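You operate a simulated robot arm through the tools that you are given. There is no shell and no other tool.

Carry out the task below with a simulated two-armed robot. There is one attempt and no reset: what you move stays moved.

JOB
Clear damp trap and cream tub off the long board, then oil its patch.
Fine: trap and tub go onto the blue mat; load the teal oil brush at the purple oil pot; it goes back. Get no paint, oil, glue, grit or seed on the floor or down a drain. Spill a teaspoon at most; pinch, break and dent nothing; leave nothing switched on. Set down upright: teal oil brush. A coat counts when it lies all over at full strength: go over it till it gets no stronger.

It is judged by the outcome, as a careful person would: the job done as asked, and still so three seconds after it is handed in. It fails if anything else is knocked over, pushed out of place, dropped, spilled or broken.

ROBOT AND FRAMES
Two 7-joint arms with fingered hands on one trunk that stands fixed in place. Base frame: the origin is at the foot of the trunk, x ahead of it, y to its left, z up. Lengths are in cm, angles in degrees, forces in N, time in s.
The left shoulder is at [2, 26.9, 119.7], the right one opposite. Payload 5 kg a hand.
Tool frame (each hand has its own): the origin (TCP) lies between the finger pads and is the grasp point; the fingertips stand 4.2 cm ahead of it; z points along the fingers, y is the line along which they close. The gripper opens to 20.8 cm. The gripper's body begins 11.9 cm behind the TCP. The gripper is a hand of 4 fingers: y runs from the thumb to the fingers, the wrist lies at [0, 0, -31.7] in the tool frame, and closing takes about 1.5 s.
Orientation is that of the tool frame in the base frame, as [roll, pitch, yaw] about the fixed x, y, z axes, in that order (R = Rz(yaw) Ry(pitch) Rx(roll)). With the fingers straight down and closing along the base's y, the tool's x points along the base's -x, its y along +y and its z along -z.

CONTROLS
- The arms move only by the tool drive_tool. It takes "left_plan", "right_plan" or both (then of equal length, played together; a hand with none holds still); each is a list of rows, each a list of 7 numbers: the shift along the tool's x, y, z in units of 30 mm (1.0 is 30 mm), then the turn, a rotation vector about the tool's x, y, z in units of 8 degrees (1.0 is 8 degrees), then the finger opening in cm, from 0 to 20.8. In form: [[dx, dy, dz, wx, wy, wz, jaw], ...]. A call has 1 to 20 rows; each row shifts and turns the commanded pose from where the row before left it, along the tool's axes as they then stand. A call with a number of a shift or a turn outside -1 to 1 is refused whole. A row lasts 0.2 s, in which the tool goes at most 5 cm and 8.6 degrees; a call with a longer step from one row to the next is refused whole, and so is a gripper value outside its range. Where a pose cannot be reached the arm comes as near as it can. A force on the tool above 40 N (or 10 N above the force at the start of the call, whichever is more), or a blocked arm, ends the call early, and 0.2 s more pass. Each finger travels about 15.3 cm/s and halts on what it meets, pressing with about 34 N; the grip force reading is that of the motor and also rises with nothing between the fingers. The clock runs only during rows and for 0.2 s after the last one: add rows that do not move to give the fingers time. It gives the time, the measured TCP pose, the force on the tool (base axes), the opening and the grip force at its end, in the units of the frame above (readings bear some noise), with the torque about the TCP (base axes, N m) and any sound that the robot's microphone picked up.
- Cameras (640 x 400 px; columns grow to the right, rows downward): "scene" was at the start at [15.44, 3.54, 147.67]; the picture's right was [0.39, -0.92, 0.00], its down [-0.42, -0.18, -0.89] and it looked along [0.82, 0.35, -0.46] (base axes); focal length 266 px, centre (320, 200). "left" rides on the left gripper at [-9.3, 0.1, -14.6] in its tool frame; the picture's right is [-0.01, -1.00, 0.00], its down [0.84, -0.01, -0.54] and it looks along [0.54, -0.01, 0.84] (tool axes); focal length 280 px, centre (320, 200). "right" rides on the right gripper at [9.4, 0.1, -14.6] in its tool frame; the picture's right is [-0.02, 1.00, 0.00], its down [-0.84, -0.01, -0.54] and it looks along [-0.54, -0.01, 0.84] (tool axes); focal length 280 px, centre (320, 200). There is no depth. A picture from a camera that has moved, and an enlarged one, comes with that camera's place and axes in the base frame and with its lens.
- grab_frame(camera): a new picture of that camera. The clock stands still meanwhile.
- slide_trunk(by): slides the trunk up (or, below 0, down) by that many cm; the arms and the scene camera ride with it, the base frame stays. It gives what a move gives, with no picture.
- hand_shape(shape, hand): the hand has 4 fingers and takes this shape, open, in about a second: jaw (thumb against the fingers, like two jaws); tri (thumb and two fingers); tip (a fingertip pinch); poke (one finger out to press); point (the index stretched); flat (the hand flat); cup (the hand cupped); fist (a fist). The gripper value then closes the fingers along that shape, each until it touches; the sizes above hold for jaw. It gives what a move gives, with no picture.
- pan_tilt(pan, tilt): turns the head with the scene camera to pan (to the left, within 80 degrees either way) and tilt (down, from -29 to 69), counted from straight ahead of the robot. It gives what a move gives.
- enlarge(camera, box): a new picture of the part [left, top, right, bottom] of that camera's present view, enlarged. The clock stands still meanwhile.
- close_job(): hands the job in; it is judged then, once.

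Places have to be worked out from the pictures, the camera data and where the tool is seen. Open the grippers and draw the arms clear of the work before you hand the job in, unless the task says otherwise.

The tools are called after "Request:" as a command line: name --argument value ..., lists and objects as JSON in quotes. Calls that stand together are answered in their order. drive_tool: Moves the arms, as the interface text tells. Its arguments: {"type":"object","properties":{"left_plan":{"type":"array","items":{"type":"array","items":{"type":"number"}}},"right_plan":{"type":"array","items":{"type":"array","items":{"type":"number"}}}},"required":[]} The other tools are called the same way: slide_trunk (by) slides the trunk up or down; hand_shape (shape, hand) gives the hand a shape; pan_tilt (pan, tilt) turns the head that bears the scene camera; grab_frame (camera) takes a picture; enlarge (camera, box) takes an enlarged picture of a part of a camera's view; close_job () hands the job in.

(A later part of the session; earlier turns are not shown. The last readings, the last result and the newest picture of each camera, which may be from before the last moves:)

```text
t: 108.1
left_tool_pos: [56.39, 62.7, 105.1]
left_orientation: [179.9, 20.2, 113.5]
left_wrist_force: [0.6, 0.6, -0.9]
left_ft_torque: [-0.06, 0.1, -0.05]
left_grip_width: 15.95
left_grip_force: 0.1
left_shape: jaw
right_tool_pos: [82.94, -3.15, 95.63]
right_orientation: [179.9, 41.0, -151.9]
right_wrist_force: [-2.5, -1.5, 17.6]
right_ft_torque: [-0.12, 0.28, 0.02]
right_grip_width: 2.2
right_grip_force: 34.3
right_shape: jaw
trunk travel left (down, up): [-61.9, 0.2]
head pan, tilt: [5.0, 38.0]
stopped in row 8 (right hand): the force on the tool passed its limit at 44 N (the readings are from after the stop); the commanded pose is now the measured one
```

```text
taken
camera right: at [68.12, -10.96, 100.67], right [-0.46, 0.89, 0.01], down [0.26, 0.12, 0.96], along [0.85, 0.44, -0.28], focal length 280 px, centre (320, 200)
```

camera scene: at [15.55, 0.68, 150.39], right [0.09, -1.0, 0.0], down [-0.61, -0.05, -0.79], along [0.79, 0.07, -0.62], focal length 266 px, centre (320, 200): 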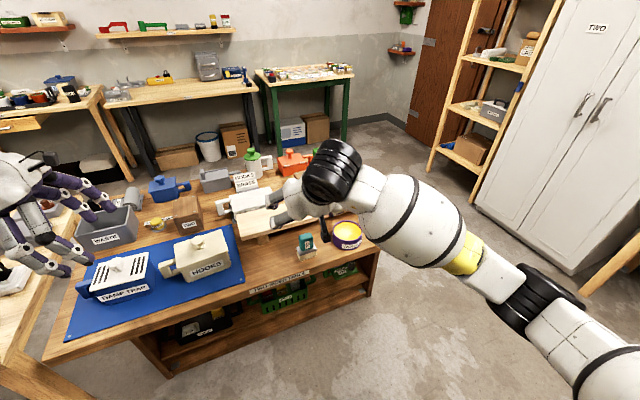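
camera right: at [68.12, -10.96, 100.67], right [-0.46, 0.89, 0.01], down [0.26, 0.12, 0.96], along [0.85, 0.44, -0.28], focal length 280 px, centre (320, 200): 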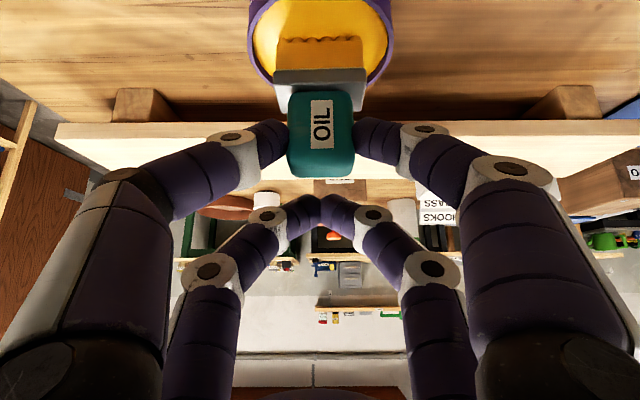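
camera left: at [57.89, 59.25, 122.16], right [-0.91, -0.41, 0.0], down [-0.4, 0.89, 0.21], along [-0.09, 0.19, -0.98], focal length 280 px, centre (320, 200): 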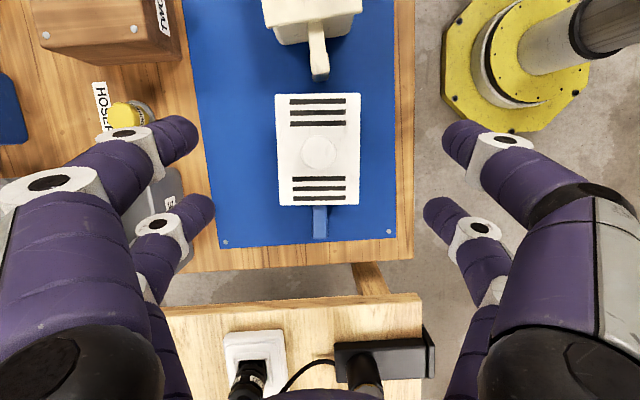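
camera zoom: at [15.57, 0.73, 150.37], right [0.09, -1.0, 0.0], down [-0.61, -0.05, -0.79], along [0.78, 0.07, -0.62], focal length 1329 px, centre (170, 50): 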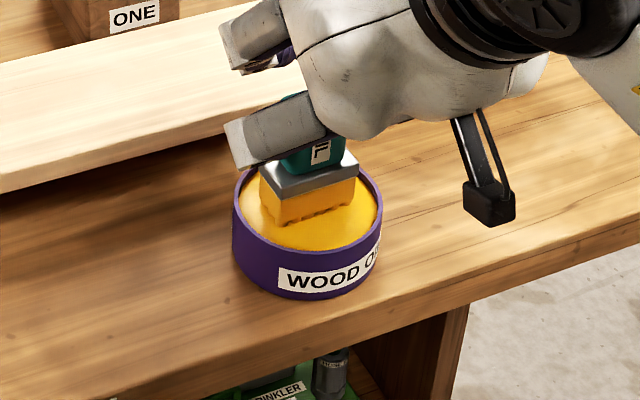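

The bristles touched the oil's surface (firm at ~z 84.8) and turned yellow: loaded. I rise slowly, let it drip over the pot for a moment, and inspect.

Request:
drive_tool --right_plan '[[-0.064, 0, -0.077, 0, 0, 0, 2], [-0.107, 0, -0.128, 0, 0, 0, 2], [-0.214, 0, -0.255, 0, 0, 0, 2], [-0.214, 0, -0.255, 0, 0, 0, 2], [0, 0, 0, 0, 0, 0, 2], [0, 0, 0, 0, 0, 0, 2], [0, 0, 0, 0, 0, 0, 2], [0, 0, 0, 0, 0, 0, 2], [0, 0, 0, 0, 0, 0, 2]]'

Request:
enlarge --camera "scene" --box '[300, 190, 400, 270]'

Request:
grab_frame --camera "right"

```text
t: 110.1
left_tool_pos: [56.35, 62.54, 105.21]
left_orientation: [179.9, 20.1, 113.4]
left_wrist_force: [-1.1, 0.1, -0.4]
left_ft_torque: [0.0, -0.01, 0.0]
left_grip_width: 15.96
left_grip_force: 0.0
left_shape: jaw
right_tool_pos: [82.89, -3.17, 98.18]
right_orientation: [-180.0, 40.6, -151.8]
right_wrist_force: [0.4, 0.5, 0.2]
right_ft_torque: [0.0, 0.0, -0.01]
right_grip_width: 2.2
right_grip_force: 34.1
right_shape: jaw
trunk travel left (down, up): [-61.9, 0.2]
head pan, tilt: [5.0, 38.0]
```

```text
5.00 times, centred on (350, 230) of scene
camera zoom: at [15.56, 0.71, 150.38], right [0.09, -1.0, 0.0], down [-0.61, -0.05, -0.79], along [0.79, 0.07, -0.62], focal length 1329 px, centre (170, 50)
```

zoom: 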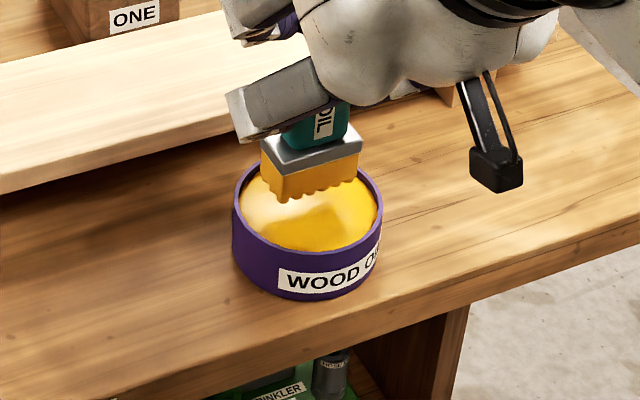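

```text
taken
camera right: at [68.09, -10.96, 103.18], right [-0.46, 0.89, 0.01], down [0.26, 0.13, 0.96], along [0.85, 0.44, -0.29], focal length 280 px, centre (320, 200)
```

right: 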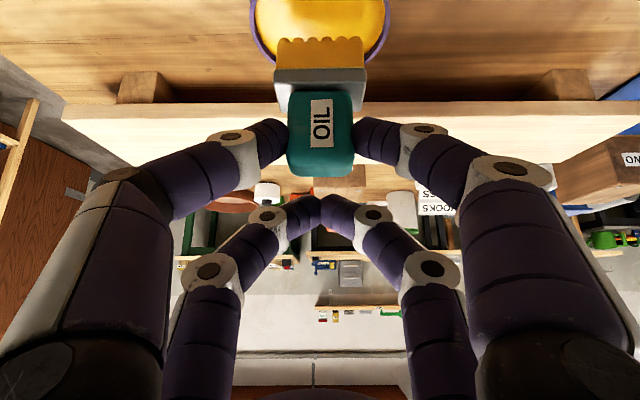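

The brush is loaded, unchanged in the grip, with no drips seen. I trim the tilt/yaw to the board (yaw ≈26.6°), rise, and move the brush over the board's middle.

Request:
drive_tool --right_plan '[[0, 0, 0, 0.129, 0.075, 0.153, 2], [-0.322, 0, -0.383, 0, 0, 0, 2], [-0.322, 0, -0.383, 0, 0, 0, 2], [-0.72, 0.303, 0.604, 0, 0, 0, 2], [-0.72, 0.303, 0.604, 0, 0, 0, 2], [-0.72, 0.303, 0.604, 0, 0, 0, 2], [-0.72, 0.303, 0.604, 0, 0, 0, 2], [-0.72, 0.303, 0.604, 0, 0, 0, 2], [0, 0, 0, 0, 0, 0, 2]]'

Request:
enlarge --camera "scene" --box '[250, 150, 410, 260]'

Request:
grab_frame --camera "right"

```text
t: 112.1
left_tool_pos: [56.36, 62.58, 105.24]
left_orientation: [179.9, 20.2, 113.4]
left_wrist_force: [-0.2, -0.2, -0.1]
left_ft_torque: [0.04, 0.04, -0.02]
left_grip_width: 15.97
left_grip_force: 0.0
left_shape: jaw
right_tool_pos: [93.47, 7.05, 101.2]
right_orientation: [-179.9, 40.0, -153.6]
right_wrist_force: [0.5, -0.5, -1.0]
right_ft_torque: [0.06, -0.01, 0.04]
right_grip_width: 2.19
right_grip_force: 34.6
right_shape: jaw
trunk travel left (down, up): [-61.9, 0.2]
head pan, tilt: [5.0, 38.0]
```

```text
3.64 times, centred on (330, 205) of scene
camera zoom: at [15.58, 0.67, 150.38], right [0.09, -1.0, 0.0], down [-0.61, -0.05, -0.79], along [0.79, 0.07, -0.62], focal length 967 px, centre (284, 182)
```

zoom: 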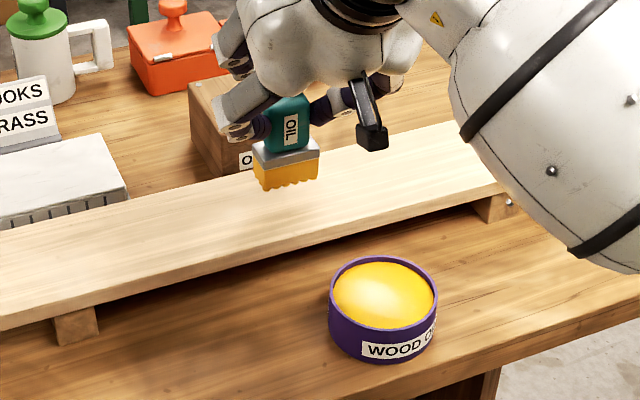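

```text
taken
camera right: at [78.56, -0.27, 106.41], right [-0.43, 0.9, 0.01], down [0.27, 0.12, 0.95], along [0.86, 0.42, -0.3], focal length 280 px, centre (320, 200)
```

right: 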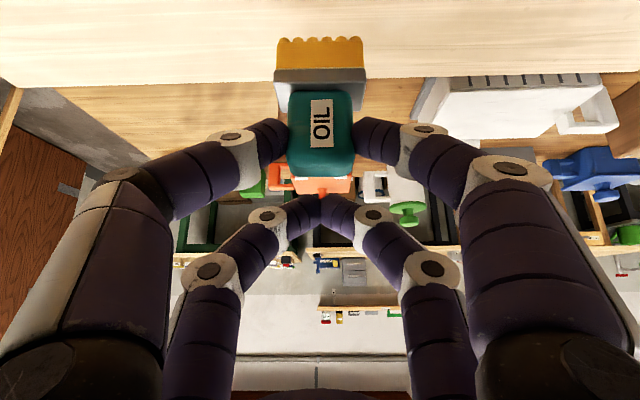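

The brush is over the board's middle. I lower to near contact, then in fine steps to feel the board.

Request:
drive_tool --right_plan '[[0.186, 0, 0.221, 0, 0, 0, 2], [0.186, 0, 0.221, 0, 0, 0, 2], [0.186, 0, 0.221, 0, 0, 0, 2], [0.032, 0, 0.038, 0, 0, 0, 2], [0.032, 0, 0.038, 0, 0, 0, 2], [0, 0, 0, 0, 0, 0, 2]]'

```text
t: 113.5
left_tool_pos: [56.38, 62.74, 105.1]
left_orientation: [179.9, 20.3, 113.5]
left_wrist_force: [0.3, -1.5, -0.3]
left_ft_torque: [-0.02, 0.01, -0.02]
left_grip_width: 15.97
left_grip_force: 0.0
left_shape: jaw
right_tool_pos: [93.25, 7.17, 98.25]
right_orientation: [-180.0, 40.0, -153.6]
right_wrist_force: [-0.1, 1.0, -0.5]
right_ft_torque: [-0.03, 0.01, 0.01]
right_grip_width: 2.2
right_grip_force: 33.6
right_shape: jaw
trunk travel left (down, up): [-61.9, 0.2]
head pan, tilt: [5.0, 38.0]
```

No contact yet at z 98.25; continuing down in 0.1 cm steps.

Request:
drive_tool --right_plan '[[0.021, 0, 0.026, 0, 0, 0, 2], [0.021, 0, 0.026, 0, 0, 0, 2], [0.021, 0, 0.026, 0, 0, 0, 2], [0, 0, 0, 0, 0, 0, 2]]'

```text
t: 114.5
left_tool_pos: [56.35, 62.67, 105.16]
left_orientation: [179.9, 20.3, 113.5]
left_wrist_force: [-0.3, 0.0, -0.2]
left_ft_torque: [-0.01, 0.0, 0.01]
left_grip_width: 15.95
left_grip_force: 0.2
left_shape: jaw
right_tool_pos: [93.41, 7.19, 98.05]
right_orientation: [180.0, 40.0, -153.6]
right_wrist_force: [-2.9, -0.7, 6.7]
right_ft_torque: [-0.15, 0.03, -0.07]
right_grip_width: 2.21
right_grip_force: 34.0
right_shape: jaw
trunk travel left (down, up): [-61.9, 0.2]
head pan, tilt: [5.0, 38.0]
```

Contact at 6.7 N. I make a short test stroke toward the right (+u) to see what the coat looks like.

Request:
drive_tool --right_plan '[[0, -0.3, 0, 0, 0, 0, 2], [0, -0.5, 0, 0, 0, 0, 2], [0, -0.5, 0, 0, 0, 0, 2], [0, -0.5, 0, 0, 0, 0, 2], [0, -0.5, 0, 0, 0, 0, 2], [0, -0.5, 0, 0, 0, 0, 2], [0, 0, 0, 0, 0, 0, 2]]'

Request:
enlarge --camera "scene" --box '[250, 150, 410, 260]'

Request:
grab_frame --camera "right"

```text
t: 116.1
left_tool_pos: [56.31, 62.66, 105.17]
left_orientation: [179.9, 20.0, 113.5]
left_wrist_force: [0.0, -0.1, 0.2]
left_ft_torque: [-0.04, 0.03, -0.02]
left_grip_width: 15.95
left_grip_force: 0.1
left_shape: jaw
right_tool_pos: [97.09, -0.52, 98.04]
right_orientation: [-179.8, 40.1, -153.5]
right_wrist_force: [0.6, 0.6, 8.4]
right_ft_torque: [0.0, 0.01, -0.05]
right_grip_width: 2.18
right_grip_force: 34.5
right_shape: jaw
trunk travel left (down, up): [-61.9, 0.2]
head pan, tilt: [5.0, 38.0]
```

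```text
3.64 times, centred on (330, 205) of scene
camera zoom: at [15.49, 0.73, 150.39], right [0.09, -1.0, 0.0], down [-0.61, -0.05, -0.79], along [0.79, 0.07, -0.62], focal length 967 px, centre (284, 182)
```

zoom: 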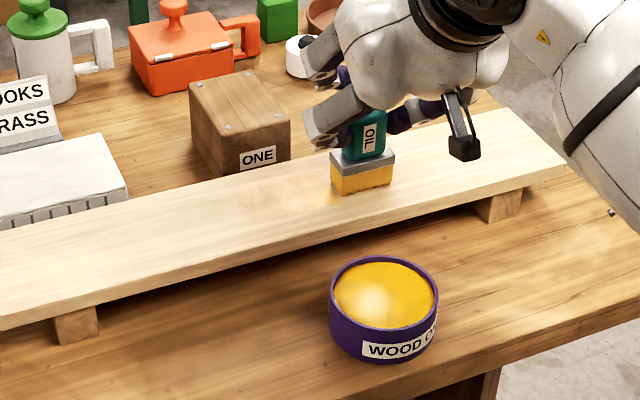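

```text
taken
camera right: at [82.15, -7.9, 103.24], right [-0.43, 0.9, 0.01], down [0.27, 0.12, 0.95], along [0.86, 0.42, -0.3], focal length 280 px, centre (320, 200)
```

right: 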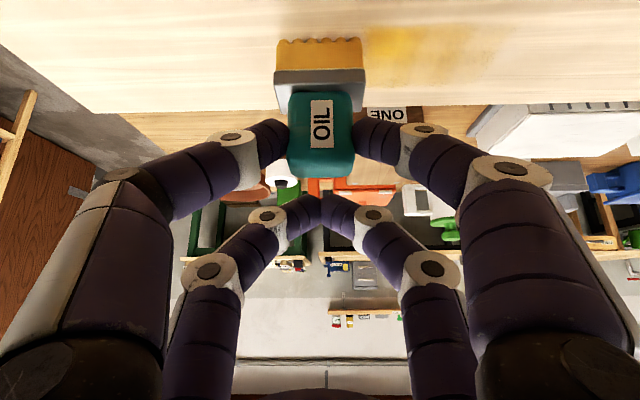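

A faint yellow coat appears on the stroke. I zoom in to see its extent.

Request:
enlarge --camera "scene" --box '[300, 180, 360, 220]'

Request:
enlarge --camera "right" --box '[250, 0, 550, 110]'

```text
10.00 times, centred on (330, 200) of scene
camera zoom: at [15.49, 0.73, 150.39], right [0.09, -1.0, 0.0], down [-0.61, -0.05, -0.79], along [0.79, 0.07, -0.62], focal length 2659 px, centre (220, 200)
```

zoom: 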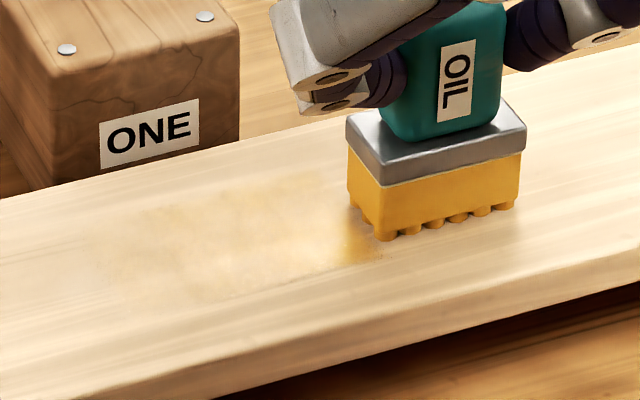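

```text
2.13 times, centred on (400, 55) of right
camera zoom: at [82.15, -7.9, 103.24], right [-0.43, 0.9, 0.01], down [0.27, 0.12, 0.95], along [0.86, 0.42, -0.3], focal length 598 px, centre (149, 509)
```

zoom: 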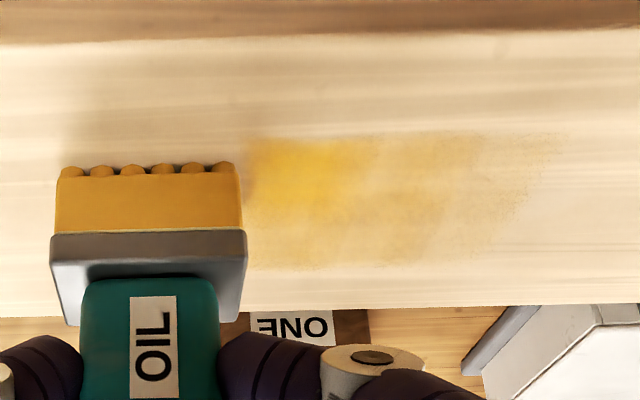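

The coat is building, stronger near where the brush is now. I stroke back and forth over a wider stretch to see where it takes.

Request:
drive_tool --right_plan '[[0, 0.5, 0, 0, 0, 0, 2], [0, 0.6, 0, 0, 0, 0, 2], [0, 0.6, 0, 0, 0, 0, 2], [0, 0.6, 0, 0, 0, 0, 2], [0, 0.6, 0, 0, 0, 0, 2], [0, 0.6, 0, 0, 0, 0, 2], [0, 0.6, 0, 0, 0, 0, 2], [0, 0.5, 0, 0, 0, 0, 2], [0, 0, 0, 0, 0, 0, 2], [0, -0.5, 0, 0, 0, 0, 2], [0, -0.6, 0, 0, 0, 0, 2], [0, -0.6, 0, 0, 0, 0, 2], [0, -0.6, 0, 0, 0, 0, 2], [0, -0.6, 0, 0, 0, 0, 2], [0, -0.6, 0, 0, 0, 0, 2], [0, -0.6, 0, 0, 0, 0, 2], [0, -0.6, 0, 0, 0, 0, 2], [0, -0.6, 0, 0, 0, 0, 2], [0, -0.5, 0, 0, 0, 0, 2], [0, 0, 0, 0, 0, 0, 2]]'

Request:
enlarge --camera "scene" --box '[290, 175, 380, 230]'

Request:
enlarge --camera "right" --box '[200, 0, 640, 160]'

```text
t: 120.3
left_tool_pos: [56.43, 62.72, 105.15]
left_orientation: [179.9, 20.1, 113.6]
left_wrist_force: [1.1, 0.4, -0.6]
left_ft_torque: [-0.01, 0.03, -0.02]
left_grip_width: 15.93
left_grip_force: 0.0
left_shape: jaw
right_tool_pos: [98.67, -3.83, 98.02]
right_orientation: [-180.0, 40.0, -153.5]
right_wrist_force: [-0.2, -1.0, 3.6]
right_ft_torque: [-0.06, 0.02, 0.03]
right_grip_width: 2.2
right_grip_force: 34.0
right_shape: jaw
trunk travel left (down, up): [-61.9, 0.2]
head pan, tilt: [5.0, 38.0]
```

```text
7.11 times, centred on (335, 202) of scene
camera zoom: at [15.53, 0.7, 150.38], right [0.09, -1.0, 0.0], down [-0.61, -0.05, -0.79], along [0.79, 0.07, -0.62], focal length 1891 px, centre (213, 182)
```

zoom: 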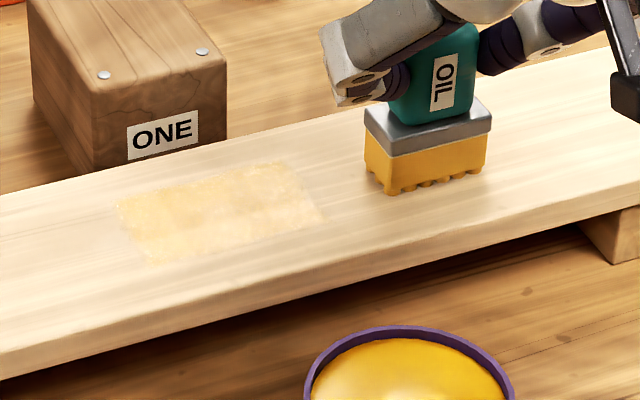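

```text
1.45 times, centred on (420, 80) of right
camera zoom: at [83.77, -11.17, 103.28], right [-0.43, 0.9, 0.01], down [0.27, 0.12, 0.95], along [0.86, 0.42, -0.3], focal length 408 px, centre (174, 374)
```

zoom: 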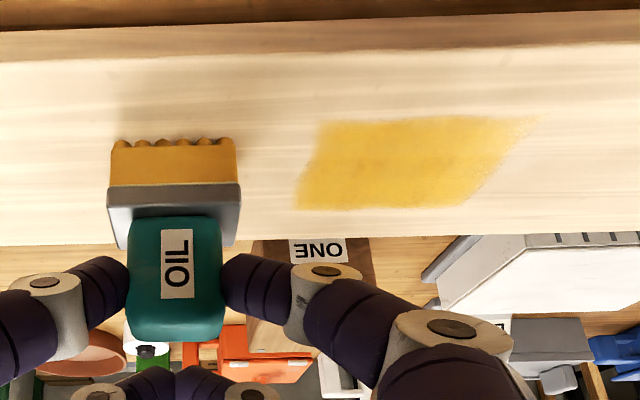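

The coat takes only on a finite patch centred at ≈[93.7,7.1] (about 9.7 cm along the board); its width across the board is still unknown. I shift the brush 2.9 cm toward the far side and stroke over and back to find the far edge.

Request:
drive_tool --right_plan '[[-0.37, 0, 0.31, 0, 0, 0, 2], [-0.37, 0, 0.31, 0, 0, 0, 2], [0.01, 0.5, 0.012, 0, 0, 0, 2], [0, 0.6, 0, 0, 0, 0, 2], [0, 0.6, 0, 0, 0, 0, 2], [0, 0.6, 0, 0, 0, 0, 2], [0, 0.6, 0, 0, 0, 0, 2], [0, 0.6, 0, 0, 0, 0, 2], [0, 0.6, 0, 0, 0, 0, 2], [0, 0.6, 0, 0, 0, 0, 2], [0, 0.6, 0, 0, 0, 0, 2], [0, 0.6, 0, 0, 0, 0, 2], [0, 0.3, 0, 0, 0, 0, 2], [0, 0, 0, 0, 0, 0, 2]]'

Request:
drive_tool --right_plan '[[0, -0.5, 0, 0, 0, 0, 2], [0, -0.6, 0, 0, 0, 0, 2], [0, -0.6, 0, 0, 0, 0, 2], [0, -0.6, 0, 0, 0, 0, 2], [0, -0.6, 0, 0, 0, 0, 2], [0, -0.6, 0, 0, 0, 0, 2], [0, -0.6, 0, 0, 0, 0, 2], [0, -0.6, 0, 0, 0, 0, 2], [0, -0.6, 0, 0, 0, 0, 2], [0, -0.6, 0, 0, 0, 0, 2], [0, -0.3, 0, 0, 0, 0, 2], [0, 0, 0, 0, 0, 0, 2]]'

Request:
enlarge --camera "scene" --box '[290, 175, 380, 230]'

Request:
enlarge --camera "right" --box '[200, 0, 640, 160]'

```text
t: 123.3
left_tool_pos: [56.21, 62.6, 105.16]
left_orientation: [179.7, 20.2, 113.4]
left_wrist_force: [-0.6, -0.4, 0.1]
left_ft_torque: [-0.03, -0.02, -0.02]
left_grip_width: 15.98
left_grip_force: 0.0
left_shape: jaw
right_tool_pos: [92.97, 14.31, 97.96]
right_orientation: [-180.0, 40.1, -153.5]
right_wrist_force: [1.0, -2.6, 11.0]
right_ft_torque: [-0.19, -0.05, 0.01]
right_grip_width: 2.18
right_grip_force: 33.6
right_shape: jaw
trunk travel left (down, up): [-61.9, 0.2]
head pan, tilt: [5.0, 38.0]
```

```text
t: 125.9
left_tool_pos: [56.31, 62.61, 105.09]
left_orientation: [179.9, 20.1, 113.5]
left_wrist_force: [0.3, 0.2, 0.2]
left_ft_torque: [0.02, 0.0, 0.01]
left_grip_width: 15.97
left_grip_force: 0.1
left_shape: jaw
right_tool_pos: [101.17, -2.32, 98.09]
right_orientation: [179.9, 40.0, -153.6]
right_wrist_force: [-1.5, 1.9, 4.8]
right_ft_torque: [-0.01, -0.01, 0.0]
right_grip_width: 2.19
right_grip_force: 34.1
right_shape: jaw
trunk travel left (down, up): [-61.9, 0.2]
head pan, tilt: [5.0, 38.0]
```

```text
7.11 times, centred on (335, 202) of scene
camera zoom: at [15.52, 0.72, 150.38], right [0.09, -1.0, 0.0], down [-0.61, -0.05, -0.79], along [0.79, 0.07, -0.62], focal length 1891 px, centre (213, 182)
```

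zoom: 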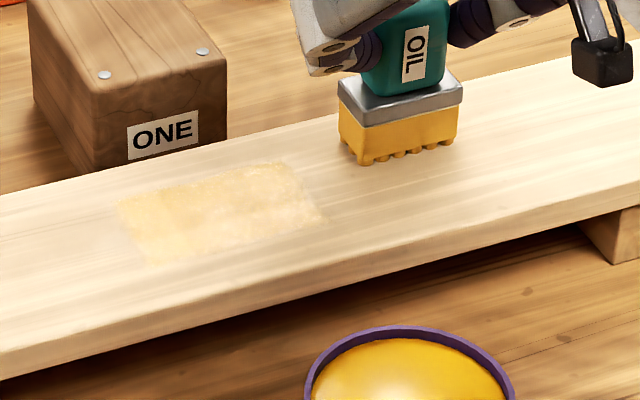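

```text
1.45 times, centred on (420, 80) of right
camera zoom: at [86.31, -9.67, 103.27], right [-0.44, 0.9, 0.01], down [0.27, 0.12, 0.95], along [0.86, 0.42, -0.3], focal length 408 px, centre (174, 374)
```

zoom: 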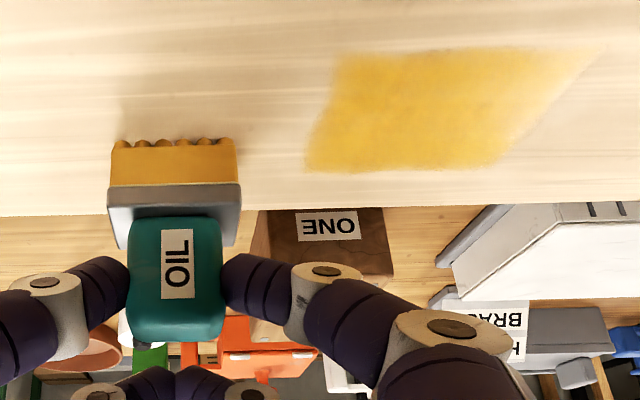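

The far edge did not move, so that's the patch's true far limit. I lift, shift to the near lane (v≈−3), and stroke there to find the near limit.

Request:
drive_tool --right_plan '[[-0.214, 0, -0.255, 0, 0, 0, 2], [0.502, 0, -0.422, 0, 0, 0, 2], [0.502, 0, -0.422, 0, 0, 0, 2], [0.502, 0, -0.422, 0, 0, 0, 2], [0.214, 0, 0.255, 0, 0, 0, 2], [0, 0, 0, 0, 0, 0, 2], [0, 0.5, 0, 0, 0, 0, 2], [0, 0.6, 0, 0, 0, 0, 2], [0, 0.6, 0, 0, 0, 0, 2], [0, 0.6, 0, 0, 0, 0, 2], [0, 0.6, 0, 0, 0, 0, 2], [0, 0.6, 0, 0, 0, 0, 2], [0, 0.6, 0, 0, 0, 0, 2], [0, 0.6, 0, 0, 0, 0, 2], [0, 0.6, 0, 0, 0, 0, 2], [0, 0.6, 0, 0, 0, 0, 2], [0, 0.3, 0, 0, 0, 0, 2], [0, 0, 0, 0, 0, 0, 2]]'

Request:
drive_tool --right_plan '[[0, -0.5, 0, 0, 0, 0, 2], [0, -0.6, 0, 0, 0, 0, 2], [0, -0.6, 0, 0, 0, 0, 2], [0, -0.6, 0, 0, 0, 0, 2], [0, -0.6, 0, 0, 0, 0, 2], [0, -0.6, 0, 0, 0, 0, 2], [0, -0.6, 0, 0, 0, 0, 2], [0, -0.6, 0, 0, 0, 0, 2], [0, -0.6, 0, 0, 0, 0, 2], [0, -0.6, 0, 0, 0, 0, 2], [0, -0.3, 0, 0, 0, 0, 2], [0, 0, 0, 0, 0, 0, 2]]'

Request:
enlarge --camera "scene" --box '[290, 175, 380, 230]'

Request:
enlarge --camera "right" --box '[200, 0, 640, 160]'

```text
t: 129.7
left_tool_pos: [56.34, 62.68, 105.21]
left_orientation: [179.8, 20.2, 113.5]
left_wrist_force: [-0.1, 0.6, -0.2]
left_ft_torque: [0.03, -0.01, 0.01]
left_grip_width: 15.95
left_grip_force: 0.0
left_shape: jaw
right_tool_pos: [87.67, 11.81, 97.94]
right_orientation: [180.0, 40.0, -153.5]
right_wrist_force: [1.7, -1.2, 8.9]
right_ft_torque: [-0.12, -0.04, 0.04]
right_grip_width: 2.18
right_grip_force: 33.9
right_shape: jaw
trunk travel left (down, up): [-61.9, 0.2]
head pan, tilt: [5.0, 38.0]
```

```text
t: 132.3
left_tool_pos: [56.29, 62.62, 105.08]
left_orientation: [179.8, 20.2, 113.5]
left_wrist_force: [0.2, 0.4, 1.0]
left_ft_torque: [-0.03, 0.02, 0.0]
left_grip_width: 15.93
left_grip_force: 0.0
left_shape: jaw
right_tool_pos: [95.92, -4.94, 98.02]
right_orientation: [-180.0, 40.2, -153.5]
right_wrist_force: [0.2, 1.6, 9.3]
right_ft_torque: [0.08, 0.07, -0.02]
right_grip_width: 2.21
right_grip_force: 34.3
right_shape: jaw
trunk travel left (down, up): [-61.9, 0.2]
head pan, tilt: [5.0, 38.0]
```

```text
7.11 times, centred on (335, 202) of scene
camera zoom: at [15.48, 0.73, 150.39], right [0.09, -1.0, 0.0], down [-0.61, -0.05, -0.79], along [0.79, 0.07, -0.62], focal length 1891 px, centre (213, 182)
```

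zoom: 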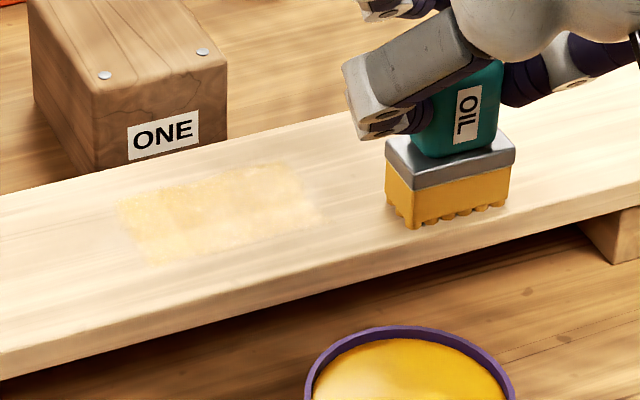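

```text
1.45 times, centred on (420, 80) of right
camera zoom: at [81.03, -12.35, 103.24], right [-0.44, 0.9, 0.01], down [0.27, 0.12, 0.95], along [0.86, 0.42, -0.3], focal length 408 px, centre (174, 374)
```

zoom: 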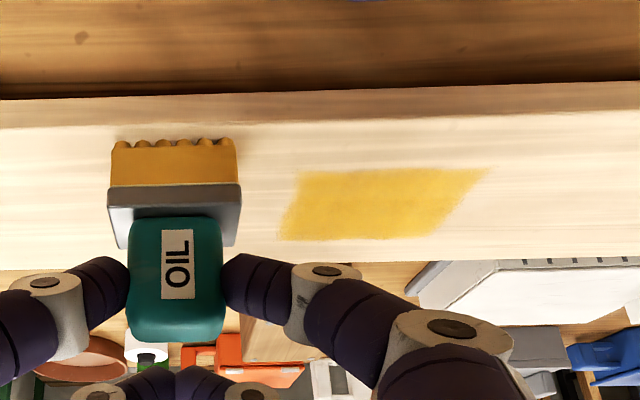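

Both long-side limits are fixed: the patch is ~9.7×5.6 cm centred at ≈[93.75,6.85]. I now go over it repeatedly on two overlapping lanes (v≈±1.3) to build full strength.

Request:
drive_tool --right_plan '[[-0.107, 0, -0.128, 0, 0, 0, 2], [-0.46, 0, 0.386, 0, 0, 0, 2], [0.107, 0, 0.128, 0, 0, 0, 2], [0, 0.9, 0, 0, 0, 0, 2], [0, 0.9, 0, 0, 0, 0, 2], [0, 0.9, 0, 0, 0, 0, 2], [0, 0.9, 0, 0, 0, 0, 2], [0, 0.9, 0, 0, 0, 0, 2], [0, 0.9, 0, 0, 0, 0, 2], [0, 0.9, 0, 0, 0, 0, 2], [-0.107, 0, -0.128, 0, 0, 0, 2], [-0.664, 0, 0.557, 0, 0, 0, 2], [0.107, 0, 0.128, 0, 0, 0, 2], [0, -0.9, 0, 0, 0, 0, 2], [0, -0.9, 0, 0, 0, 0, 2], [0, -0.9, 0, 0, 0, 0, 2], [0, -0.9, 0, 0, 0, 0, 2], [0, -0.9, 0, 0, 0, 0, 2], [0, -0.9, 0, 0, 0, 0, 2], [0, -0.9, 0, 0, 0, 0, 2]]'

Request:
enlarge --camera "scene" --box '[290, 175, 380, 230]'

Request:
enlarge --camera "right" --box '[200, 0, 640, 160]'

```text
t: 136.5
left_tool_pos: [56.34, 62.6, 105.17]
left_orientation: [179.8, 20.2, 113.5]
left_wrist_force: [0.3, -0.5, 0.0]
left_ft_torque: [0.05, -0.01, -0.01]
left_grip_width: 15.95
left_grip_force: 0.0
left_shape: jaw
right_tool_pos: [99.97, -2.96, 98.12]
right_orientation: [179.9, 40.2, -153.6]
right_wrist_force: [0.1, 0.1, 6.9]
right_ft_torque: [-0.09, -0.01, 0.0]
right_grip_width: 2.17
right_grip_force: 33.6
right_shape: jaw
trunk travel left (down, up): [-61.9, 0.2]
head pan, tilt: [5.0, 38.0]
```

```text
7.11 times, centred on (335, 202) of scene
camera zoom: at [15.51, 0.68, 150.39], right [0.09, -1.0, 0.0], down [-0.61, -0.05, -0.79], along [0.79, 0.07, -0.62], focal length 1891 px, centre (213, 182)
```

zoom: 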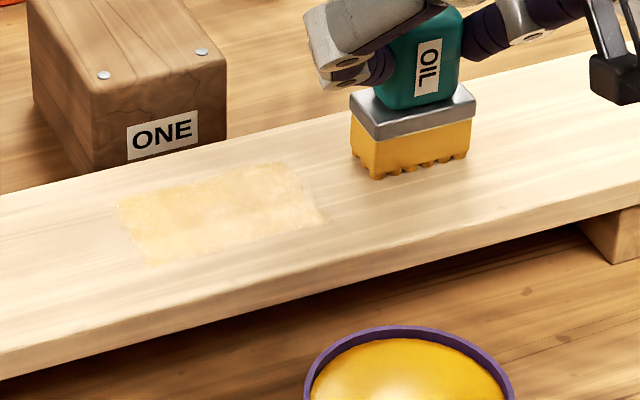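

```text
1.45 times, centred on (420, 80) of right
camera zoom: at [85.09, -10.4, 103.25], right [-0.44, 0.9, 0.01], down [0.27, 0.12, 0.95], along [0.86, 0.42, -0.3], focal length 408 px, centre (174, 374)
```

zoom: 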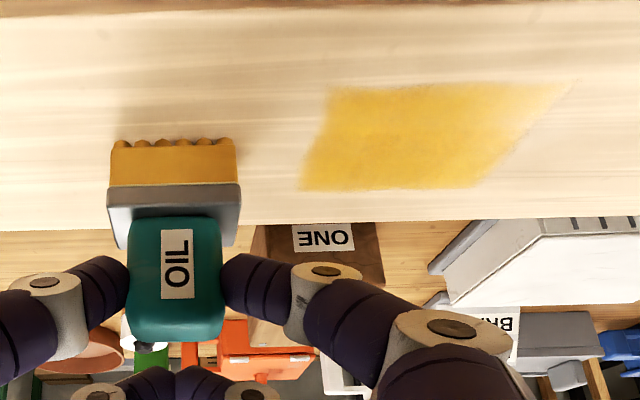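

The coat looks uniform; I take a tight picture for colour comparison, then do another full set of passes.

Request:
enlarge --camera "right" --box '[390, 40, 610, 140]'

Request:
enlarge --camera "scene" --box '[300, 192, 345, 217]'

Request:
drive_tool --right_plan '[[0, 0.9, 0, 0, 0, 0, 2], [0, 0.9, 0, 0, 0, 0, 2], [0, 0.9, 0, 0, 0, 0, 2], [0, 0.9, 0, 0, 0, 0, 2], [0, 0.9, 0, 0, 0, 0, 2], [0, 0.9, 0, 0, 0, 0, 2], [0, 0.9, 0, 0, 0, 0, 2], [-0.107, 0, -0.128, 0, 0, 0, 2], [0.664, 0, -0.557, 0, 0, 0, 2], [0.107, 0, 0.128, 0, 0, 0, 2], [0, -0.9, 0, 0, 0, 0, 2], [0, -0.9, 0, 0, 0, 0, 2], [0, -0.9, 0, 0, 0, 0, 2], [0, -0.9, 0, 0, 0, 0, 2], [0, -0.9, 0, 0, 0, 0, 2], [0, -0.9, 0, 0, 0, 0, 2], [0, -0.9, 0, 0, 0, 0, 2]]'

Request:
enlarge --camera "right" --box '[390, 70, 610, 170]'

Request:
enlarge --camera "scene" --box '[300, 192, 345, 217]'

```text
2.91 times, centred on (500, 90) of right
camera zoom: at [85.09, -10.4, 103.25], right [-0.44, 0.9, 0.01], down [0.27, 0.12, 0.95], along [0.86, 0.42, -0.3], focal length 816 px, centre (-204, 520)
```

zoom: 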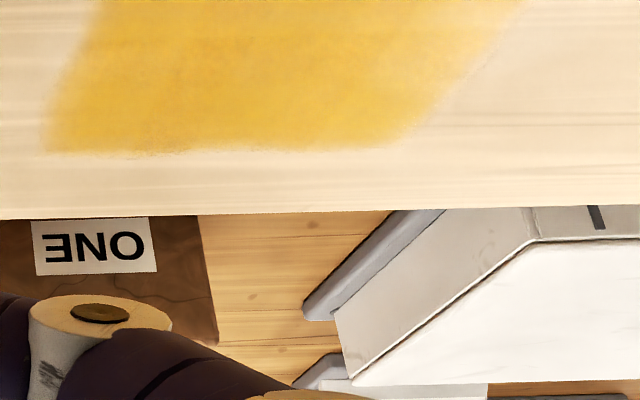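

```text
14.22 times, centred on (322, 204) of scene
camera zoom: at [15.51, 0.68, 150.39], right [0.09, -1.0, 0.0], down [-0.61, -0.05, -0.79], along [0.79, 0.07, -0.62], focal length 3781 px, centre (284, 136)
```

zoom: 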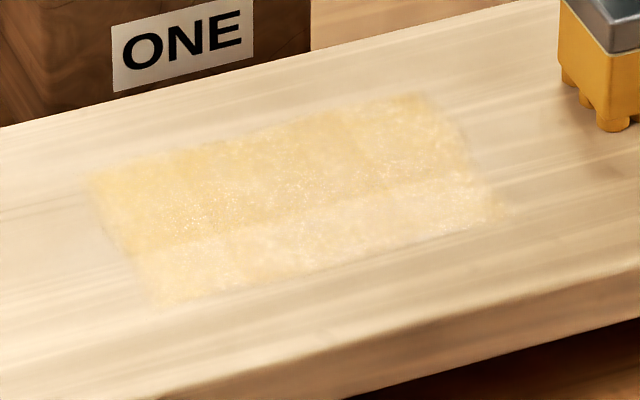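

```text
t: 140.1
left_tool_pos: [56.33, 62.66, 105.2]
left_orientation: [179.8, 20.1, 113.5]
left_wrist_force: [-0.3, 0.1, 0.0]
left_ft_torque: [0.0, -0.02, 0.01]
left_grip_width: 15.94
left_grip_force: 0.0
left_shape: jaw
right_tool_pos: [97.76, -4.2, 97.94]
right_orientation: [-179.9, 40.0, -153.6]
right_wrist_force: [-0.4, 0.1, 14.3]
right_ft_torque: [0.02, 0.04, 0.01]
right_grip_width: 2.2
right_grip_force: 33.4
right_shape: jaw
trunk travel left (down, up): [-61.9, 0.2]
head pan, tilt: [5.0, 38.0]
```

```text
2.91 times, centred on (500, 120) of right
camera zoom: at [82.77, -11.52, 103.21], right [-0.43, 0.9, 0.01], down [0.27, 0.12, 0.95], along [0.86, 0.42, -0.3], focal length 816 px, centre (-204, 433)
```

zoom: 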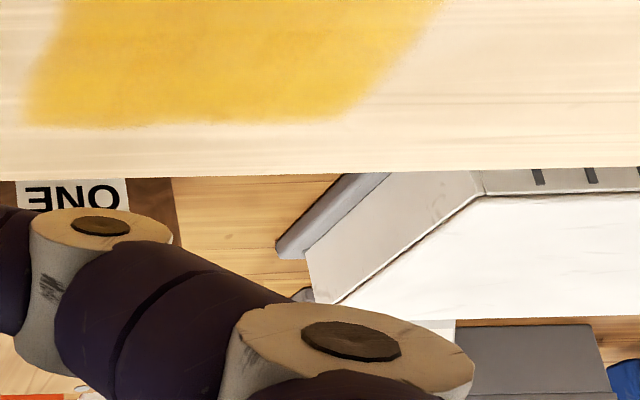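

```text
14.22 times, centred on (322, 204) of scene
camera zoom: at [15.45, 0.69, 150.4], right [0.09, -1.0, 0.0], down [-0.61, -0.05, -0.79], along [0.79, 0.07, -0.62], focal length 3781 px, centre (284, 136)
```

zoom: 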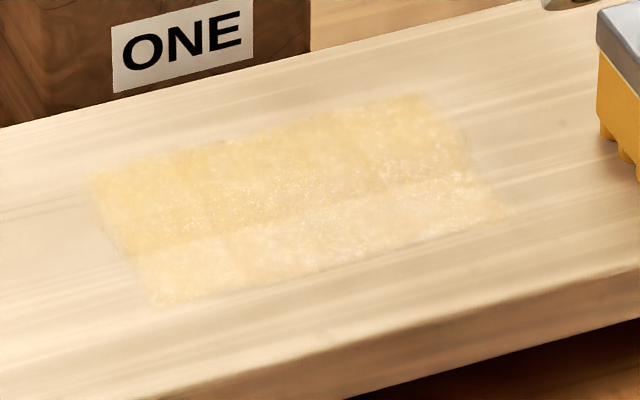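

The near half looks weaker than the far half (a line runs along the middle), so the brush is likely running low. I lift and return above the pot to reload.

Request:
drive_tool --right_plan '[[-0.177, 0, -0.21, 0, 0, 0, 2], [-0.265, 0, -0.316, 0, 0, 0, 2], [-0.265, 0, -0.316, 0, 0, 0, 2], [0, 0, 0, 0, 0, 0, 2], [0.668, 0.507, -0.561, 0, 0, 0, 2], [0.668, 0.507, -0.561, 0, 0, 0, 2], [0.668, 0.507, -0.561, 0, 0, 0, 2], [0.668, 0.507, -0.561, 0, 0, 0, 2], [0.668, 0.507, -0.561, 0, 0, 0, 2], [0, 0, 0, 0, 0, 0, 2]]'

Request:
enlarge --camera "scene" --box '[290, 175, 400, 255]'

```text
t: 142.3
left_tool_pos: [56.41, 62.64, 105.19]
left_orientation: [179.9, 20.1, 113.5]
left_wrist_force: [0.4, 0.9, 0.7]
left_ft_torque: [-0.01, -0.01, 0.0]
left_grip_width: 15.96
left_grip_force: 0.1
left_shape: jaw
right_tool_pos: [82.6, -3.35, 101.23]
right_orientation: [-180.0, 40.0, -153.6]
right_wrist_force: [0.2, -0.6, -0.8]
right_ft_torque: [0.0, 0.0, 0.01]
right_grip_width: 2.15
right_grip_force: 34.1
right_shape: jaw
trunk travel left (down, up): [-61.9, 0.2]
head pan, tilt: [5.0, 38.0]
```

```text
5.00 times, centred on (345, 215) of scene
camera zoom: at [15.55, 0.72, 150.38], right [0.09, -1.0, 0.0], down [-0.61, -0.05, -0.79], along [0.78, 0.07, -0.62], focal length 1329 px, centre (195, 125)
```

zoom: 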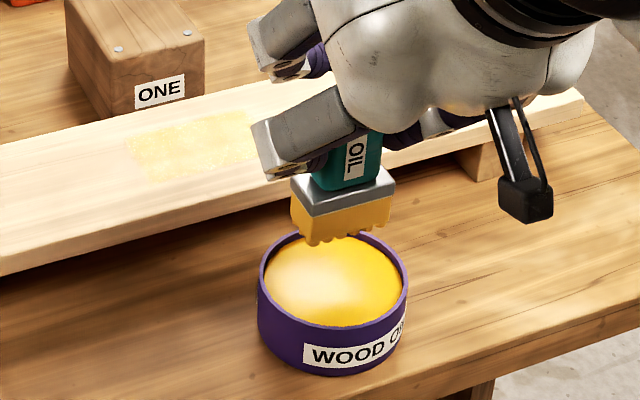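

Centred above the pot again; lowering gently to touch the oil.

Request:
drive_tool --right_plan '[[0.219, 0, 0.26, 0, 0, 0, 2], [0.219, 0, 0.26, 0, 0, 0, 2], [0.219, 0, 0.26, 0, 0, 0, 2], [0.219, 0, 0.26, 0, 0, 0, 2], [0.164, 0, 0.195, 0, 0, 0, 2], [0.053, 0, 0.067, 0, 0, 0, 2], [0.026, 0, 0.031, 0, 0, 0, 2], [0.026, 0, 0.031, 0, 0, 0, 2], [0, 0, 0, 0, 0, 0, 2], [0, 0, 0, 0, 0, 0, 2]]'

Request:
enlarge --camera "scene" --box '[290, 175, 400, 255]'

```text
t: 144.5
left_tool_pos: [56.38, 62.68, 104.97]
left_orientation: [179.9, 20.2, 113.6]
left_wrist_force: [0.0, 0.1, 0.0]
left_ft_torque: [0.0, -0.03, -0.04]
left_grip_width: 15.95
left_grip_force: 0.1
left_shape: jaw
right_tool_pos: [82.56, -3.24, 95.96]
right_orientation: [-180.0, 40.0, -153.6]
right_wrist_force: [0.2, 0.1, -0.7]
right_ft_torque: [0.0, 0.02, 0.0]
right_grip_width: 2.18
right_grip_force: 34.0
right_shape: jaw
trunk travel left (down, up): [-61.9, 0.2]
head pan, tilt: [5.0, 38.0]
```

```text
5.00 times, centred on (345, 215) of scene
camera zoom: at [15.56, 0.71, 150.38], right [0.09, -1.0, 0.0], down [-0.61, -0.05, -0.79], along [0.79, 0.07, -0.62], focal length 1329 px, centre (195, 125)
```

zoom: 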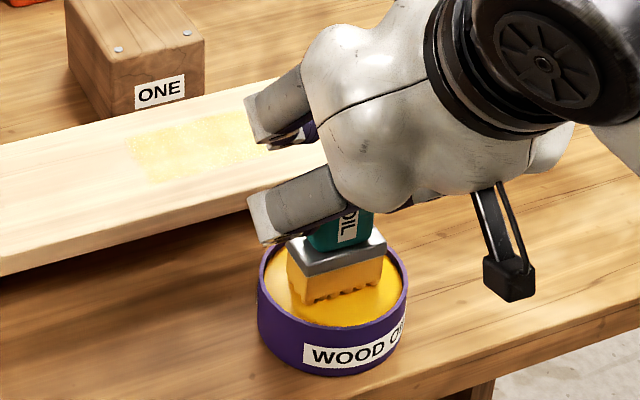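

Bristles are at the surface but no force yet; three more 0.1 cm steps.

Request:
drive_tool --right_plan '[[0.021, 0, 0.026, 0, 0, 0, 2], [0.021, 0, 0.026, 0, 0, 0, 2], [0.021, 0, 0.026, 0, 0, 0, 2], [0, 0, 0, 0, 0, 0, 2]]'

```text
t: 145.5
left_tool_pos: [56.26, 62.62, 105.22]
left_orientation: [180.0, 20.2, 113.5]
left_wrist_force: [0.3, 0.2, 0.0]
left_ft_torque: [-0.04, -0.02, 0.0]
left_grip_width: 15.96
left_grip_force: 0.0
left_shape: jaw
right_tool_pos: [82.52, -3.07, 95.69]
right_orientation: [-180.0, 40.1, -153.4]
right_wrist_force: [0.2, -1.5, 8.5]
right_ft_torque: [-0.12, 0.03, -0.03]
right_grip_width: 2.19
right_grip_force: 34.0
right_shape: jaw
trunk travel left (down, up): [-61.9, 0.2]
head pan, tilt: [5.0, 38.0]
```

Contact 8.5 N: loaded. I rise, pause over the pot, then move to the board's near lane.

Request:
drive_tool --right_plan '[[0, 0, 0, 0, 0, 0, 2], [0, 0, 0, 0, 0, 0, 2], [-0.118, 0, -0.14, 0, 0, 0, 2], [-0.236, 0, -0.281, 0, 0, 0, 2], [-0.236, 0, -0.281, 0, 0, 0, 2], [-0.295, 0, -0.351, 0, 0, 0, 2], [-0.295, 0, -0.351, 0, 0, 0, 2], [0, 0, 0, 0, 0, 0, 2], [0, 0, 0, 0, 0, 0, 2], [0, 0, 0, 0, 0, 0, 2], [0, 0, 0, 0, 0, 0, 2], [-0.612, -0.349, 0.514, 0, 0, 0, 2], [-0.612, -0.349, 0.514, 0, 0, 0, 2], [-0.612, -0.349, 0.514, 0, 0, 0, 2], [-0.612, -0.349, 0.514, 0, 0, 0, 2], [-0.612, -0.349, 0.514, 0, 0, 0, 2], [0, 0, 0, 0, 0, 0, 2]]'

Request:
enlarge --camera "scene" --box '[290, 175, 400, 255]'

```text
t: 149.1
left_tool_pos: [56.39, 62.57, 105.03]
left_orientation: [179.9, 20.2, 113.6]
left_wrist_force: [0.3, 0.3, -0.7]
left_ft_torque: [0.03, 0.03, 0.03]
left_grip_width: 15.97
left_grip_force: 0.0
left_shape: jaw
right_tool_pos: [95.73, -2.54, 100.94]
right_orientation: [-179.9, 40.1, -153.6]
right_wrist_force: [0.0, 0.2, -0.8]
right_ft_torque: [0.01, 0.04, 0.03]
right_grip_width: 2.2
right_grip_force: 33.6
right_shape: jaw
trunk travel left (down, up): [-61.9, 0.2]
head pan, tilt: [5.0, 38.0]
```

```text
5.00 times, centred on (345, 215) of scene
camera zoom: at [15.58, 0.69, 150.38], right [0.09, -1.0, 0.0], down [-0.61, -0.05, -0.79], along [0.79, 0.07, -0.62], focal length 1329 px, centre (195, 125)
```

zoom: 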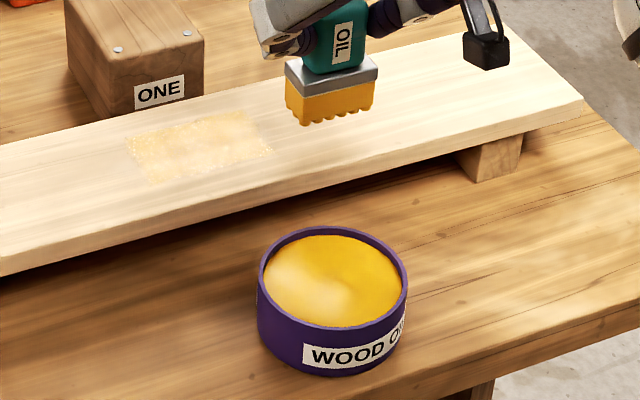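

Lower onto the board at the near lane and stroke slowly left, then come back on the middle lane.

Request:
drive_tool --right_plan '[[0.158, 0, 0.189, 0, 0, 0, 2], [0.158, 0, 0.189, 0, 0, 0, 2], [0.158, 0, 0.189, 0, 0, 0, 2], [0.16, 0, 0.191, 0, 0, 0, 2], [0, 0.6, 0, 0, 0, 0, 2], [0, 0.6, 0, 0, 0, 0, 2], [0, 0.6, 0, 0, 0, 0, 2], [0, 0.6, 0, 0, 0, 0, 2], [0, 0.6, 0, 0, 0, 0, 2], [0, 0.6, 0, 0, 0, 0, 2], [0, 0.6, 0, 0, 0, 0, 2], [0, 0.6, 0, 0, 0, 0, 2], [0, 0.6, 0, 0, 0, 0, 2], [0, 0.6, 0, 0, 0, 0, 2], [0, 0, 0, 0, 0, 0, 2]]'

Request:
drive_tool --right_plan '[[0, -0.6, 0, 0, 0, 0, 2], [0, -0.6, 0, 0, 0, 0, 2], [0, -0.6, 0, 0, 0, 0, 2], [0, -0.6, 0, 0, 0, 0, 2], [0, -0.6, 0, 0, 0, 0, 2], [0, -0.6, 0, 0, 0, 0, 2], [0, -0.6, 0, 0, 0, 0, 2], [0, -0.6, 0, 0, 0, 0, 2], [0, -0.6, 0, 0, 0, 0, 2], [0, -0.6, 0, 0, 0, 0, 2], [0, 0, 0, 0, 0, 0, 2]]'

Request:
enlarge --camera "scene" --box '[300, 192, 345, 217]'

Request:
enlarge --camera "right" --box '[200, 0, 640, 160]'

```text
t: 152.3
left_tool_pos: [56.37, 62.63, 105.21]
left_orientation: [-180.0, 20.2, 113.5]
left_wrist_force: [0.0, 0.3, 1.6]
left_ft_torque: [0.02, 0.02, 0.01]
left_grip_width: 15.95
left_grip_force: 0.0
left_shape: jaw
right_tool_pos: [87.6, 13.71, 98.14]
right_orientation: [180.0, 40.0, -153.7]
right_wrist_force: [-0.7, -0.7, -0.8]
right_ft_torque: [0.0, 0.02, 0.0]
right_grip_width: 2.18
right_grip_force: 34.1
right_shape: jaw
trunk travel left (down, up): [-61.9, 0.2]
head pan, tilt: [5.0, 38.0]
```

```text
t: 154.7
left_tool_pos: [56.36, 62.68, 105.16]
left_orientation: [179.9, 20.2, 113.4]
left_wrist_force: [-0.6, 1.0, -0.1]
left_ft_torque: [-0.06, -0.03, 0.02]
left_grip_width: 15.96
left_grip_force: 0.0
left_shape: jaw
right_tool_pos: [95.71, -2.36, 98.13]
right_orientation: [180.0, 40.0, -153.5]
right_wrist_force: [-0.1, 0.8, -0.8]
right_ft_torque: [-0.01, 0.01, -0.05]
right_grip_width: 2.22
right_grip_force: 34.3
right_shape: jaw
trunk travel left (down, up): [-61.9, 0.2]
head pan, tilt: [5.0, 38.0]
```

```text
14.22 times, centred on (322, 204) of scene
camera zoom: at [15.56, 0.74, 150.38], right [0.09, -1.0, 0.0], down [-0.61, -0.05, -0.79], along [0.79, 0.07, -0.62], focal length 3781 px, centre (284, 136)
```

zoom: 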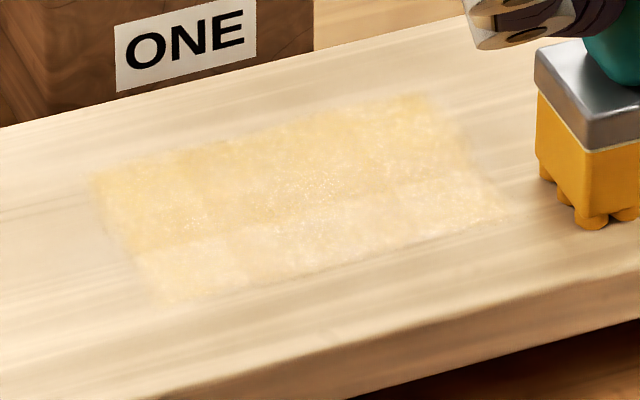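

```text
1.45 times, centred on (420, 80) of right
camera zoom: at [80.77, -9.83, 103.38], right [-0.44, 0.9, 0.01], down [0.27, 0.12, 0.95], along [0.86, 0.42, -0.3], focal length 408 px, centre (174, 374)
```

zoom: 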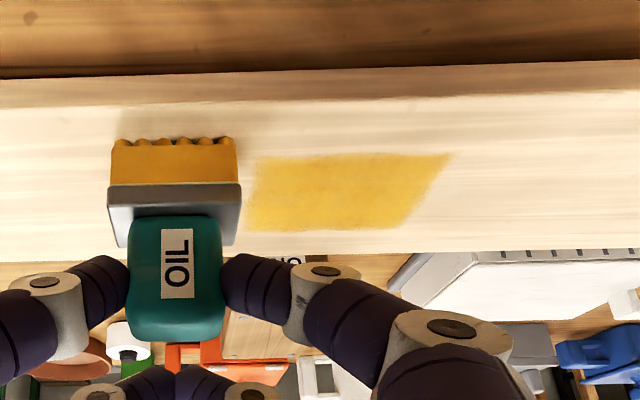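

Those strokes were ~0.1 cm above the surface (no force). I lower 0.15 cm to regain contact and repeat.

Request:
drive_tool --right_plan '[[0.032, 0, 0.038, 0, 0, 0, 2], [0.011, 0, 0.013, 0, 0, 0, 2], [0, 0, 0, 0, 0, 0, 2]]'

```text
t: 155.5
left_tool_pos: [56.27, 62.67, 105.09]
left_orientation: [179.9, 20.3, 113.5]
left_wrist_force: [-0.6, 0.6, 0.1]
left_ft_torque: [0.02, -0.01, -0.01]
left_grip_width: 15.98
left_grip_force: 0.0
left_shape: jaw
right_tool_pos: [95.75, -2.43, 97.94]
right_orientation: [179.9, 40.0, -153.5]
right_wrist_force: [0.2, 0.7, 7.0]
right_ft_torque: [-0.05, -0.01, 0.0]
right_grip_width: 2.18
right_grip_force: 33.9
right_shape: jaw
trunk travel left (down, up): [-61.9, 0.2]
head pan, tilt: [5.0, 38.0]
```

Contact restored at 7 N. Now slow strokes over the patch on the near lane, out and back.

Request:
drive_tool --right_plan '[[0, 0.6, 0, 0, 0, 0, 2], [0, 0.6, 0, 0, 0, 0, 2], [0, 0.6, 0, 0, 0, 0, 2], [0, 0.6, 0, 0, 0, 0, 2], [0, 0.6, 0, 0, 0, 0, 2], [0, 0.6, 0, 0, 0, 0, 2], [0, 0.6, 0, 0, 0, 0, 2], [0, 0.6, 0, 0, 0, 0, 2], [0, 0.6, 0, 0, 0, 0, 2], [0, 0.6, 0, 0, 0, 0, 2], [0, -0.6, 0, 0, 0, 0, 2], [0, -0.6, 0, 0, 0, 0, 2], [0, -0.6, 0, 0, 0, 0, 2], [0, -0.6, 0, 0, 0, 0, 2], [0, -0.6, 0, 0, 0, 0, 2], [0, -0.6, 0, 0, 0, 0, 2], [0, -0.6, 0, 0, 0, 0, 2], [0, -0.6, 0, 0, 0, 0, 2], [0, -0.6, 0, 0, 0, 0, 2], [0, -0.6, 0, 0, 0, 0, 2]]'

Request:
enlarge --camera "scene" --box '[300, 192, 345, 217]'

Request:
enlarge --camera "right" --box '[200, 0, 640, 160]'

```text
t: 159.7
left_tool_pos: [56.29, 62.66, 105.24]
left_orientation: [179.7, 20.2, 113.6]
left_wrist_force: [-0.9, 0.2, -0.7]
left_ft_torque: [0.04, -0.01, 0.0]
left_grip_width: 15.97
left_grip_force: 0.0
left_shape: jaw
right_tool_pos: [95.6, -2.52, 97.93]
right_orientation: [180.0, 40.0, -153.6]
right_wrist_force: [-0.6, 1.1, 11.0]
right_ft_torque: [0.03, 0.07, -0.02]
right_grip_width: 2.18
right_grip_force: 34.4
right_shape: jaw
trunk travel left (down, up): [-61.9, 0.2]
head pan, tilt: [5.0, 38.0]
```

```text
14.22 times, centred on (322, 204) of scene
camera zoom: at [15.47, 0.69, 150.4], right [0.09, -1.0, 0.0], down [-0.61, -0.05, -0.79], along [0.79, 0.07, -0.62], focal length 3781 px, centre (284, 136)
```

zoom: 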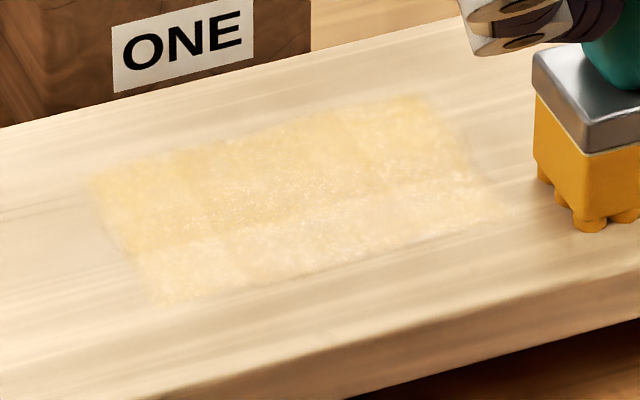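

```text
1.45 times, centred on (420, 80) of right
camera zoom: at [80.7, -9.86, 103.23], right [-0.43, 0.9, 0.01], down [0.27, 0.12, 0.95], along [0.86, 0.42, -0.3], focal length 408 px, centre (174, 374)
```

zoom: 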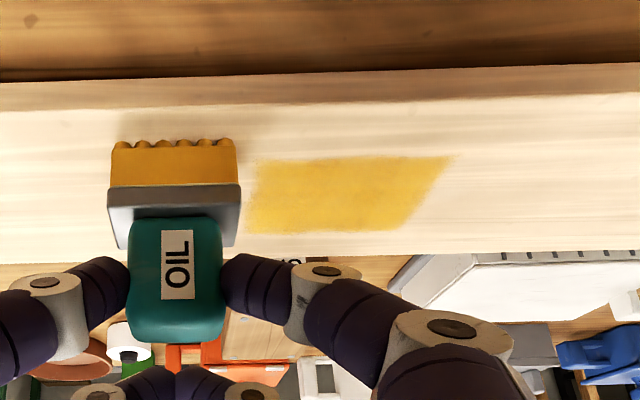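

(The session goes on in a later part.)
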